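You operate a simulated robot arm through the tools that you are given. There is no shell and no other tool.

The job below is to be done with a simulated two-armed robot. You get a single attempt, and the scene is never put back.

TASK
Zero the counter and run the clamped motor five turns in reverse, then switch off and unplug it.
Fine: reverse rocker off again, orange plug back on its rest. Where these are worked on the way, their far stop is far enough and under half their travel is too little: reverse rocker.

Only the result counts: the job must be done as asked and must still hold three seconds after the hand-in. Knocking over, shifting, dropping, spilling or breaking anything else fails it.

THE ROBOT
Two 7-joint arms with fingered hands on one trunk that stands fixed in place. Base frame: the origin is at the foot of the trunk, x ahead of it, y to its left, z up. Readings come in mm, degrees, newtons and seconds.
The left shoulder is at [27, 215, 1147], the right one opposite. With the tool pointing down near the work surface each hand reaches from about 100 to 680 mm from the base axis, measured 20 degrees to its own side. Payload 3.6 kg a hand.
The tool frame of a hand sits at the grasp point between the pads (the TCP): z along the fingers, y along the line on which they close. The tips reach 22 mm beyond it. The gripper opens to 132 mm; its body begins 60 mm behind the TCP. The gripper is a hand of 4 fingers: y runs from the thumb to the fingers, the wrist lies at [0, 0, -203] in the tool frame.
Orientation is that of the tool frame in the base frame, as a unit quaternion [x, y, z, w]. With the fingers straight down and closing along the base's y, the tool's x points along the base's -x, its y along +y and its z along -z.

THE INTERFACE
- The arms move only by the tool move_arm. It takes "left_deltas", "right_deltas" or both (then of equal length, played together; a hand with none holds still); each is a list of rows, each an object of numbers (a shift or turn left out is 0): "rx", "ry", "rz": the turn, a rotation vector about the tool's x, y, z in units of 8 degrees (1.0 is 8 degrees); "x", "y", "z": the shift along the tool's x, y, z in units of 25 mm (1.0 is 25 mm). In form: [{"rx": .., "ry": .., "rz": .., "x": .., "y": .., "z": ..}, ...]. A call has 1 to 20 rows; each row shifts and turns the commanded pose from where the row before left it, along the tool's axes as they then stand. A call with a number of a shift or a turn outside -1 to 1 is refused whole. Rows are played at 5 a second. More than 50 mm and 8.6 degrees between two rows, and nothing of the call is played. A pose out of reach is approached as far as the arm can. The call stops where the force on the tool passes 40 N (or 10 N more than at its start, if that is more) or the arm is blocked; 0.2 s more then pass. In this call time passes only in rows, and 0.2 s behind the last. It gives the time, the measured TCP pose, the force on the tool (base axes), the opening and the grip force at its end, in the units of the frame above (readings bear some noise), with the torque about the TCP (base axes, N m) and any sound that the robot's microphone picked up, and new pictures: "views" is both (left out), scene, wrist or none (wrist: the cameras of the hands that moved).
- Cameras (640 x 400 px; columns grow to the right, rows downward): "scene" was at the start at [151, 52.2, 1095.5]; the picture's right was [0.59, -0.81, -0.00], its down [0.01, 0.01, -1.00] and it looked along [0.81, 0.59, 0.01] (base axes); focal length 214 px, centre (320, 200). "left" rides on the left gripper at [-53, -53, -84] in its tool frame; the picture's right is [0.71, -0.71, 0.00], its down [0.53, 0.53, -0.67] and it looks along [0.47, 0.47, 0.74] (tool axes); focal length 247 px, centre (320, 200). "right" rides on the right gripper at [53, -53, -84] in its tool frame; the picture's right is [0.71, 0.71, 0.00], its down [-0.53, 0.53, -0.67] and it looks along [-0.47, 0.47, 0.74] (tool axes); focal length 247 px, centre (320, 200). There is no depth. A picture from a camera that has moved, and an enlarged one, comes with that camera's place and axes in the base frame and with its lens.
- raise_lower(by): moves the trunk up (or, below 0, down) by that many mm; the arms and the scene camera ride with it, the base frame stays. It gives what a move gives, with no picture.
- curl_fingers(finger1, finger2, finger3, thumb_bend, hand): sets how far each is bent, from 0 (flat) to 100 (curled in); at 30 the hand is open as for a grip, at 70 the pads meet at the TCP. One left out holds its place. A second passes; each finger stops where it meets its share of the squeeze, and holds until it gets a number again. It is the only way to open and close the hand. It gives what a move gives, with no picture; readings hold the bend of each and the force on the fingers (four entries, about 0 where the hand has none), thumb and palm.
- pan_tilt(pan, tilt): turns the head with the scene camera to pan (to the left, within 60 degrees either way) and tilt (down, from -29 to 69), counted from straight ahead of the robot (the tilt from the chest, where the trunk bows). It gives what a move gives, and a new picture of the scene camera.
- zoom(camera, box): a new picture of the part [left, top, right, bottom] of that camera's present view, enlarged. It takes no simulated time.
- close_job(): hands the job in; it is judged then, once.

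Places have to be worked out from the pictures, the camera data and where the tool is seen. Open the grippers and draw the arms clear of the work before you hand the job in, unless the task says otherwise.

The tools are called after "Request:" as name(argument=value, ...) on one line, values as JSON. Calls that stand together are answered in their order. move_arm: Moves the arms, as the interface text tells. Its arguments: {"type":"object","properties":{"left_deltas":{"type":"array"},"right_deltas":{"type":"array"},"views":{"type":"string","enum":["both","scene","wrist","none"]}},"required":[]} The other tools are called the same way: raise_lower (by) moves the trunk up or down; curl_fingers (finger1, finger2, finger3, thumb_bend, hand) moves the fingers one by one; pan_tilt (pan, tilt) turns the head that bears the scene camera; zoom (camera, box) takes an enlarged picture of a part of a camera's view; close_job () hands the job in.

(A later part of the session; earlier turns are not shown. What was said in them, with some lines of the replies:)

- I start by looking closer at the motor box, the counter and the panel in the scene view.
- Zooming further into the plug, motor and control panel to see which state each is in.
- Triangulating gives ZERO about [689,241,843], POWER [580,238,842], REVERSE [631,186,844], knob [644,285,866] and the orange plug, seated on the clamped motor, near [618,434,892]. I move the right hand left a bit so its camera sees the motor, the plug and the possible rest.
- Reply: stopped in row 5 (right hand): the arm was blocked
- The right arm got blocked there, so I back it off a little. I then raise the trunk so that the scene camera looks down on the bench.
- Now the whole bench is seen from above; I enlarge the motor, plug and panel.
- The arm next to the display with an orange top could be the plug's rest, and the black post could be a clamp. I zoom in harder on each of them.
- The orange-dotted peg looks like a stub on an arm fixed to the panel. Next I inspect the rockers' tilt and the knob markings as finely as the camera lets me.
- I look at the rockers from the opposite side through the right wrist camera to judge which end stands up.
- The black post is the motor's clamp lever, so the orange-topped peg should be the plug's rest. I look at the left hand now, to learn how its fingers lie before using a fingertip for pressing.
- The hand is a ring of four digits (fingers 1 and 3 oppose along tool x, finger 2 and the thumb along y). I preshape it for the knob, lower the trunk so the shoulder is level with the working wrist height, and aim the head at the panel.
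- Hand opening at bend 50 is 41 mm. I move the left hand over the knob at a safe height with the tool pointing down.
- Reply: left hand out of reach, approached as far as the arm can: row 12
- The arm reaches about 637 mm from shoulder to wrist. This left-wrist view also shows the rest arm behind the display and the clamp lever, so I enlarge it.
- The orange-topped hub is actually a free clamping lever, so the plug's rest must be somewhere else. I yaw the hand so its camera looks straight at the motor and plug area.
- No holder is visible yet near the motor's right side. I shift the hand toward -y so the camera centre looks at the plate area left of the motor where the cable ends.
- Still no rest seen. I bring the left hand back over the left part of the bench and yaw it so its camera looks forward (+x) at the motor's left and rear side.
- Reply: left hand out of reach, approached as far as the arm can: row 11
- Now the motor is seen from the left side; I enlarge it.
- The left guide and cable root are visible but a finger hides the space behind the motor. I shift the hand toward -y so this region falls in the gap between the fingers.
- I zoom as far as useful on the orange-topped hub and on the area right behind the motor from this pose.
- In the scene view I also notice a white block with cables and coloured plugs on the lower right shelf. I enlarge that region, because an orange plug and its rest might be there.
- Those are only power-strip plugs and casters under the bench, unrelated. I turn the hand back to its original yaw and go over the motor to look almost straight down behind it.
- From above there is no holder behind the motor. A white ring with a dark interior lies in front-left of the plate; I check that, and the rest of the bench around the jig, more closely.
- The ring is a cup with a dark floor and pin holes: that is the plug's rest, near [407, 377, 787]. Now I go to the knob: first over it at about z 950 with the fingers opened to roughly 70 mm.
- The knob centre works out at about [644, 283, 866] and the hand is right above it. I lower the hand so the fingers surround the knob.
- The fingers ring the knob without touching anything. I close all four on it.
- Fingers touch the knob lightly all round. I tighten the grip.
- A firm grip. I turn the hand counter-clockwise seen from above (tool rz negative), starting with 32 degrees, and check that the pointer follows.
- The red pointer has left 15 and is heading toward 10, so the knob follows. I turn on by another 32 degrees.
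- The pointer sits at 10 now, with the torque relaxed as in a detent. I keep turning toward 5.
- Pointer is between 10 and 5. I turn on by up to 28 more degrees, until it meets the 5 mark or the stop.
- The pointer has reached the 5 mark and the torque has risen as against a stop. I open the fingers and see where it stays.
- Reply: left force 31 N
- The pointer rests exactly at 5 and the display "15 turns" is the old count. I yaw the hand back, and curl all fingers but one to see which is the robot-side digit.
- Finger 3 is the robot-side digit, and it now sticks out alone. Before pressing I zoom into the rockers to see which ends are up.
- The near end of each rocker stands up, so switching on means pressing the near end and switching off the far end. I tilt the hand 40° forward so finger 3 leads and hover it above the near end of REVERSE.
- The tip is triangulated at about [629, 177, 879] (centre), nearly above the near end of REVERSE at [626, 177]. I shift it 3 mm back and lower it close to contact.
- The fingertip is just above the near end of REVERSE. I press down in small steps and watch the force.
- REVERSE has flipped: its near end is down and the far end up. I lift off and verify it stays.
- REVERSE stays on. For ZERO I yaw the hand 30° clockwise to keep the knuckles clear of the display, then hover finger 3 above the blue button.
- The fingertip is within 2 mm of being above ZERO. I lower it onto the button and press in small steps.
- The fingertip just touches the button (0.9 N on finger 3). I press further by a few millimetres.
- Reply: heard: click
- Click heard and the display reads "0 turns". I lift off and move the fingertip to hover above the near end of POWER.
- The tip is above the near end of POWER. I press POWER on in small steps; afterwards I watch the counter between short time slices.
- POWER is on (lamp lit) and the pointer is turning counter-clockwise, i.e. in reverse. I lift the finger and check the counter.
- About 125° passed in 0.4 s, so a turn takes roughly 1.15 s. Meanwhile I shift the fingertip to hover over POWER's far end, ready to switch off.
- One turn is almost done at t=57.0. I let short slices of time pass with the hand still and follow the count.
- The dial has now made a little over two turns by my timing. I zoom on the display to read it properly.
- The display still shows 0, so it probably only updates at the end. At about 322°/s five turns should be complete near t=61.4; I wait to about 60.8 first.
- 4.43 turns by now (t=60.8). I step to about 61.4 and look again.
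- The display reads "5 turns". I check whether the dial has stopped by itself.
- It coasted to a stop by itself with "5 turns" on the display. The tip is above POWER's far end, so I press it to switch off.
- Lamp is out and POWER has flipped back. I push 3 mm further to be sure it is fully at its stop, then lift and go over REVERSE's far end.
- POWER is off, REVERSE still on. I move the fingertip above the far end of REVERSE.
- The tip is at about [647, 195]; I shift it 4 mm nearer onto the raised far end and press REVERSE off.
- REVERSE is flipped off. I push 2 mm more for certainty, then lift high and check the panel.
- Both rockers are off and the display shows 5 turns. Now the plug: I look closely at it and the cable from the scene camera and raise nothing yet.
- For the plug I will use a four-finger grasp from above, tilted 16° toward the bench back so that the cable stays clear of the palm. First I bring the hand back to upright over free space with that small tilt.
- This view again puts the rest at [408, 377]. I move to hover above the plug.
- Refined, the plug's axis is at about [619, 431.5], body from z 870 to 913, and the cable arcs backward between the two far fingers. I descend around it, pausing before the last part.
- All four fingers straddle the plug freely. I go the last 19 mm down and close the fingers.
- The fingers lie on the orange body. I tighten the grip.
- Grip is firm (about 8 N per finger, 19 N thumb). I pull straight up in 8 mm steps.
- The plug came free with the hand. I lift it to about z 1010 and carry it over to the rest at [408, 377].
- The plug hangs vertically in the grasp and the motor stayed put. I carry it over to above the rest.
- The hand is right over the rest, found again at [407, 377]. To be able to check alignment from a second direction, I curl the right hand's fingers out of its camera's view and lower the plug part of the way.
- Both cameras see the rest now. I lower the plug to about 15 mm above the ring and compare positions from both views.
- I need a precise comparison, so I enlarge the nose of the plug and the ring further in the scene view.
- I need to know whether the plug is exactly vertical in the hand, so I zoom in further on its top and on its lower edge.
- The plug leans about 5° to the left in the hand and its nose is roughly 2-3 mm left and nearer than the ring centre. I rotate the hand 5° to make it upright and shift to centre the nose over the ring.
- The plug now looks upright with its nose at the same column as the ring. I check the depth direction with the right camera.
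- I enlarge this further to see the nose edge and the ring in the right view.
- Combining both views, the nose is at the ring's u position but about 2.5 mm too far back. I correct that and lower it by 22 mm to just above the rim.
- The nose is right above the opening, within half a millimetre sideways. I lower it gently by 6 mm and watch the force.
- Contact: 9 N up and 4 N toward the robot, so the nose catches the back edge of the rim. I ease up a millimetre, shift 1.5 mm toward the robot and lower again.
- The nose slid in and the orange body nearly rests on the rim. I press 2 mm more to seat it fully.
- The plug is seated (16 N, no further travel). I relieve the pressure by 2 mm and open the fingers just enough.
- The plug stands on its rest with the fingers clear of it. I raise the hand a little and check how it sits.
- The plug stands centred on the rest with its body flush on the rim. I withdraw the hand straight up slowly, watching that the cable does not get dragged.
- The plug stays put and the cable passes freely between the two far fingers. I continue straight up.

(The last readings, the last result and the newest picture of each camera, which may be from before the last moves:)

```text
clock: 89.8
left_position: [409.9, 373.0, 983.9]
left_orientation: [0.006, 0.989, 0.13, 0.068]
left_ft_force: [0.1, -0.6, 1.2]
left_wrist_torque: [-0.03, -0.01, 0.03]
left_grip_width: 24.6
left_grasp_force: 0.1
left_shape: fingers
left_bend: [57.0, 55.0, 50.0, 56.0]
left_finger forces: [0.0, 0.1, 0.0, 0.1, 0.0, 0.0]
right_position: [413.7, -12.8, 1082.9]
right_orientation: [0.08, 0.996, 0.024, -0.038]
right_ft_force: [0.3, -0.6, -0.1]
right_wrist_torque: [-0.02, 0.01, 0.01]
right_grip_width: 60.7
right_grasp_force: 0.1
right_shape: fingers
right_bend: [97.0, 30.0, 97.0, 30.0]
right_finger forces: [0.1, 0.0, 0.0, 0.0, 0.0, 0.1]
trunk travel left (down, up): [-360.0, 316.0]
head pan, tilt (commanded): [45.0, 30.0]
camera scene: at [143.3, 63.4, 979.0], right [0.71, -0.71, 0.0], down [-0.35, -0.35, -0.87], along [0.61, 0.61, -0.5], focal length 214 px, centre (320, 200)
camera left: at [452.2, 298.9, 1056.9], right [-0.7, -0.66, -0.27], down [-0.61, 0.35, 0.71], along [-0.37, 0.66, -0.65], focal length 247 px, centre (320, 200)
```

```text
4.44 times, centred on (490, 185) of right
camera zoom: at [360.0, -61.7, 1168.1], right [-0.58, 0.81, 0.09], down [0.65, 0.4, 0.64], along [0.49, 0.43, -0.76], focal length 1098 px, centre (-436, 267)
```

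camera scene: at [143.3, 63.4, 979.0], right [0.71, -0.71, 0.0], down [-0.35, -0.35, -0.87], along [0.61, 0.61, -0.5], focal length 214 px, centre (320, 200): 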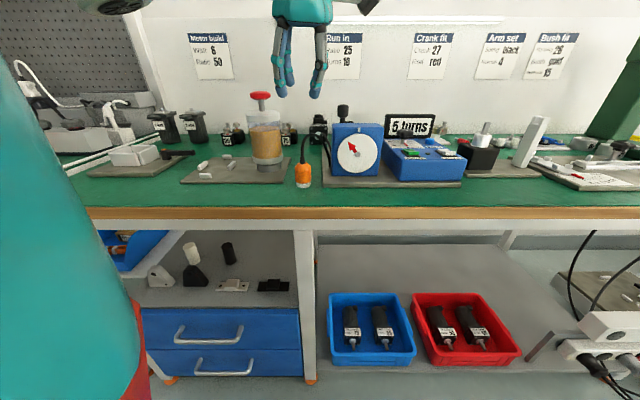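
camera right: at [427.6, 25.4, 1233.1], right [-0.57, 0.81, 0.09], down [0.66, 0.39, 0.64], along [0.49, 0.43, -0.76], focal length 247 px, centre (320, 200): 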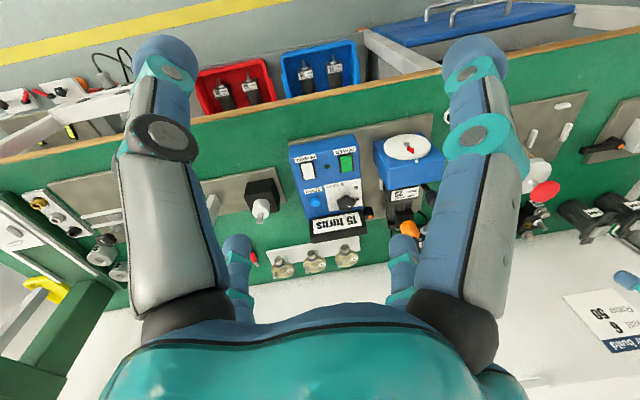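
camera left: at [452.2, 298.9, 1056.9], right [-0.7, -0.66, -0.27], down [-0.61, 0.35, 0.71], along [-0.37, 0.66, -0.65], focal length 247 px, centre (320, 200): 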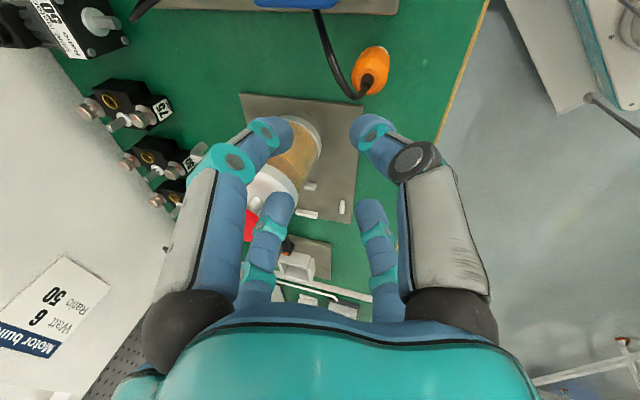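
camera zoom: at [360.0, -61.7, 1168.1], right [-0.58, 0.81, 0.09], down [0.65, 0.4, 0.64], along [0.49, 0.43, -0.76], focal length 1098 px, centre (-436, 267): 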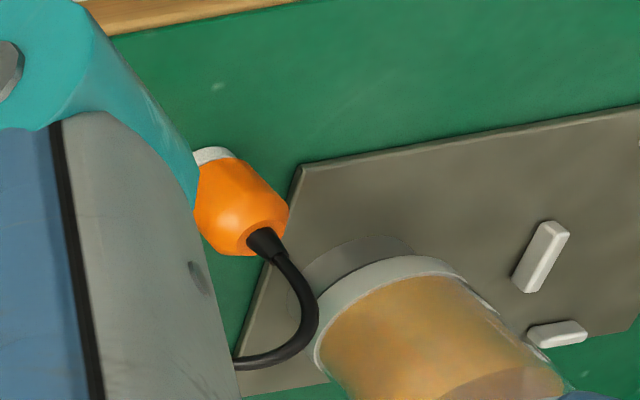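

The plug stands on its rest with the hand well clear. I check its seating closely.

Request:
zoom(camera="scene", box=[290, 155, 318, 192])

Request:
zoom(camera="left", box=[340, 30, 410, 110])

Request:
zoom(camera="scene", box=[330, 90, 480, 190])

```text
10.81 times, centred on (304, 174) of scene
camera zoom: at [143.3, 63.4, 979.0], right [0.71, -0.71, 0.0], down [-0.35, -0.35, -0.87], along [0.61, 0.61, -0.5], focal length 2319 px, centre (493, 486)
```

zoom: 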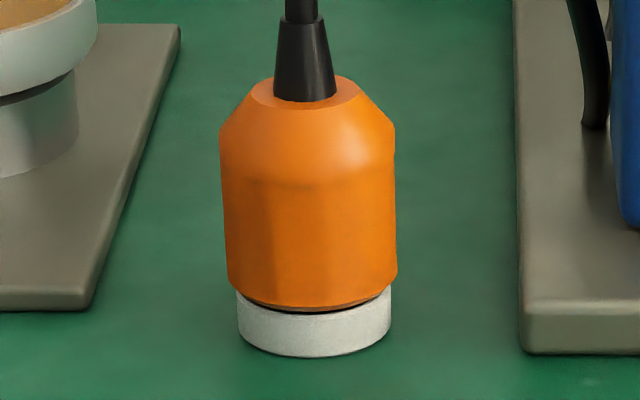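

```text
5.00 times, centred on (375, 70) of left
camera zoom: at [452.2, 298.9, 1056.9], right [-0.7, -0.66, -0.27], down [-0.61, 0.35, 0.71], along [-0.37, 0.66, -0.65], focal length 1235 px, centre (45, 850)
```

zoom: 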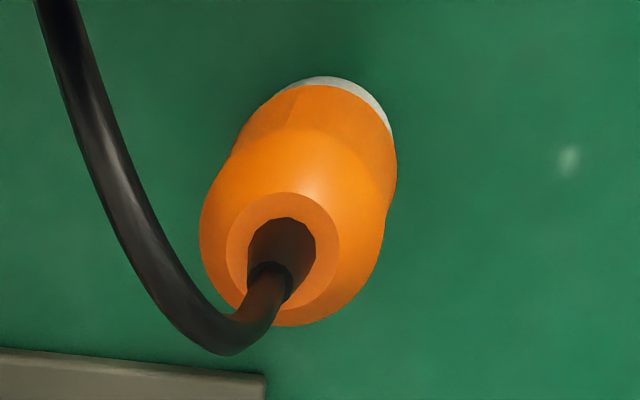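

```text
4.00 times, centred on (405, 140) of scene
camera zoom: at [143.3, 63.4, 979.0], right [0.71, -0.71, 0.0], down [-0.35, -0.35, -0.87], along [0.61, 0.61, -0.5], focal length 858 px, centre (-20, 440)
```

zoom: 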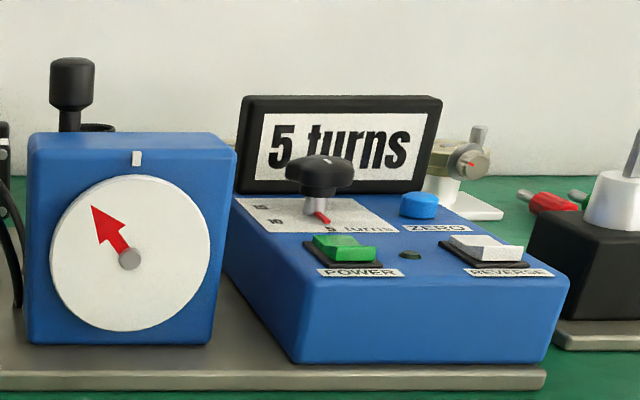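

Plug is upright and centred on the rest, both rockers are off, the knob is at 5 and the counter shows 5 turns. I draw the left arm up and back, clear of the work.

Request:
move_arm(left_deltas=[{"x": -0.1326, "y": 0.256, "z": -0.957}, {"x": -0.1326, "y": 0.256, "z": -0.957}, {"x": -0.1326, "y": 0.256, "z": -0.957}, {"x": -0.1326, "y": 0.256, "z": -0.957}, {"x": 0.79, "z": -0.11}, {"x": 0.79, "z": -0.11}, {"x": 0.79, "z": -0.11}, {"x": 0.79, "z": -0.11}], views="none")

Request:
curl_fingers(hand="left", finger1=30, finger2=30, finger3=30, thumb_bend=30)

Request:
curl_fingers(hand="right", finger1=30, finger2=30, finger3=30, thumb_bend=30)

Request:
pan_tilt(pan=40, tilt=25)

```text
clock: 91.6
left_position: [331.3, 372.3, 1082.8]
left_orientation: [0.006, 0.989, 0.129, 0.068]
left_ft_force: [-0.4, -0.5, -0.4]
left_wrist_torque: [0.01, -0.02, -0.02]
left_grip_width: 24.9
left_grasp_force: 0.1
left_shape: fingers
left_bend: [57.0, 55.0, 50.0, 56.0]
left_finger forces: [0.1, 0.1, 0.1, 0.0, 0.0, 0.0]
right_position: [414.2, -11.4, 1082.1]
right_orientation: [0.08, 0.996, 0.025, -0.039]
right_ft_force: [0.0, -0.7, 0.1]
right_wrist_torque: [-0.01, 0.01, 0.01]
right_grip_width: 60.7
right_grasp_force: 0.1
right_shape: fingers
right_bend: [97.0, 30.0, 97.0, 30.0]
right_finger forces: [0.0, 0.0, 0.0, 0.0, 0.0, 0.1]
trunk travel left (down, up): [-360.0, 316.0]
head pan, tilt (commanded): [45.0, 30.0]
```

```text
clock: 92.6
left_position: [330.4, 371.4, 1083.3]
left_orientation: [0.005, 0.989, 0.129, 0.068]
left_ft_force: [-0.1, 0.0, 0.3]
left_wrist_torque: [0.03, -0.03, 0.01]
left_grip_width: 87.3
left_grasp_force: 0.1
left_shape: fingers
left_bend: [30.0, 30.0, 30.0, 30.0]
left_finger forces: [0.1, 0.0, 0.0, 0.0, 0.0, 0.0]
right_position: [415.2, -11.8, 1083.0]
right_orientation: [0.08, 0.996, 0.025, -0.039]
right_ft_force: [0.0, -0.9, -0.7]
right_wrist_torque: [0.03, -0.04, -0.01]
right_grip_width: 60.8
right_grasp_force: 0.1
right_shape: fingers
right_bend: [97.0, 30.0, 97.0, 30.0]
right_finger forces: [0.0, 0.0, 0.1, 0.0, 0.0, 0.0]
trunk travel left (down, up): [-360.0, 316.0]
head pan, tilt (commanded): [45.0, 30.0]
```

```text
clock: 93.6
left_position: [330.6, 371.7, 1082.9]
left_orientation: [0.006, 0.989, 0.13, 0.068]
left_ft_force: [-0.4, -0.2, 0.0]
left_wrist_torque: [0.01, 0.01, 0.01]
left_grip_width: 87.4
left_grasp_force: 0.0
left_shape: fingers
left_bend: [30.0, 30.0, 30.0, 30.0]
left_finger forces: [0.0, 0.0, 0.0, 0.0, 0.0, 0.1]
right_position: [414.5, -13.0, 1081.7]
right_orientation: [0.08, 0.996, 0.025, -0.038]
right_ft_force: [-0.2, -0.7, 0.6]
right_wrist_torque: [0.01, -0.03, 0.0]
right_grip_width: 87.5
right_grasp_force: 0.2
right_shape: fingers
right_bend: [30.0, 30.0, 30.0, 30.0]
right_finger forces: [0.0, 0.0, 0.1, 0.0, 0.0, 0.1]
trunk travel left (down, up): [-360.0, 316.0]
head pan, tilt (commanded): [45.0, 30.0]
```

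```text
clock: 94.3
left_position: [330.6, 372.2, 1083.1]
left_orientation: [0.005, 0.989, 0.129, 0.068]
left_ft_force: [0.7, 0.7, -0.1]
left_wrist_torque: [0.01, -0.01, -0.03]
left_grip_width: 87.1
left_grasp_force: 0.0
left_shape: fingers
left_bend: [30.0, 30.0, 30.0, 30.0]
left_finger forces: [0.0, 0.1, 0.0, 0.1, 0.0, 0.0]
right_position: [414.1, -12.2, 1083.2]
right_orientation: [0.079, 0.996, 0.025, -0.04]
right_ft_force: [-0.5, 0.7, -0.2]
right_wrist_torque: [0.0, 0.04, -0.03]
right_grip_width: 87.6
right_grasp_force: 0.0
right_shape: fingers
right_bend: [30.0, 30.0, 30.0, 30.0]
right_finger forces: [0.0, 0.1, 0.0, 0.0, 0.1, 0.1]
trunk travel left (down, up): [-360.0, 316.0]
head pan, tilt (commanded): [40.0, 25.0]
camera scene: at [149.9, 58.8, 986.9], right [0.64, -0.77, 0.0], down [-0.32, -0.27, -0.91], along [0.69, 0.58, -0.42], focal length 214 px, centre (320, 200)
```

scene: 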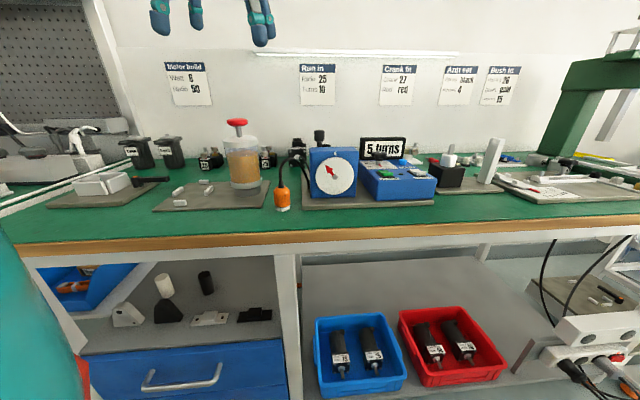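

Both hands are open and clear of the work. One last close check of the panel and the plug before handing in.

Request:
zoom(camera="scene", box=[260, 120, 450, 220])

Request:
zoom(camera="scene", box=[355, 130, 445, 205])

```text
3.37 times, centred on (355, 170) of scene
camera zoom: at [149.9, 58.8, 986.9], right [0.64, -0.77, 0.0], down [-0.32, -0.27, -0.91], along [0.69, 0.58, -0.42], focal length 722 px, centre (202, 301)
```

zoom: 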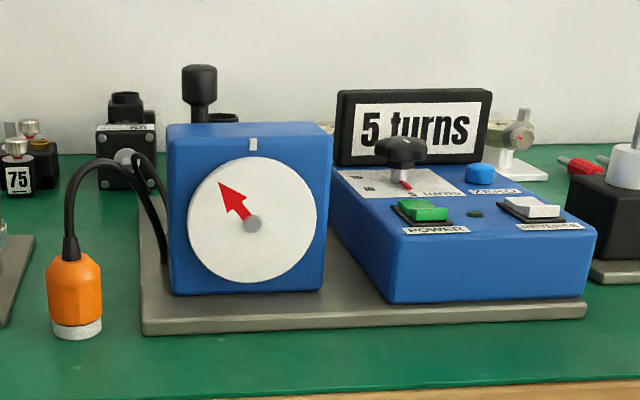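

```text
5.33 times, centred on (400, 168) of scene
camera zoom: at [149.9, 58.8, 986.9], right [0.64, -0.77, 0.0], down [-0.32, -0.27, -0.91], along [0.69, 0.58, -0.42], focal length 1144 px, centre (-107, 373)
```

zoom: 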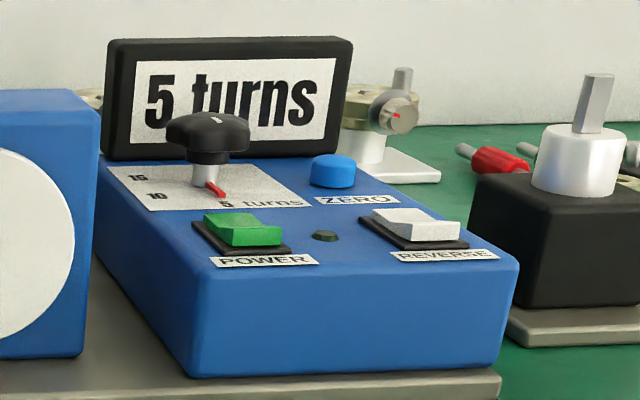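

The counter shows 5 turns after the reverse run, POWER and REVERSE are off with the lamp out, and the orange plug stands on its rest. Both arms are clear, so I hand the job in.

Request:
close_job()

```text
The job is handed in.
```

The motor made its five turns in reverse from a zeroed counter. It is now switched off and unplugged, and the job is handed in; I don't have the verdict.

- **Run:** I turned the turns knob from 15 to 5, switched REVERSE on and pressed ZERO, and the display went to "0 turns". With POWER on, the dial turned counter-clockwise. It stopped by itself with "5 turns" on the display, the pointer coasting about 34° past the mark.
- **Switches:** POWER and REVERSE are both off again, and the lamp is out.
- **Plug:** The orange plug came off the motor cleanly. It stands upright in the white ring in front of the motor plate, which I took to be its rest because it has a dark floor with pin holes.
- **Left as is:** The knob stays at 5.
- **One touch:** While letting go of the knob, the left thumb pressed against something, probably the display, with about 30 N. The display looked unmoved afterwards.

Both hands were open and clear of the work when I handed in, and I saw nothing else shifted or knocked over.
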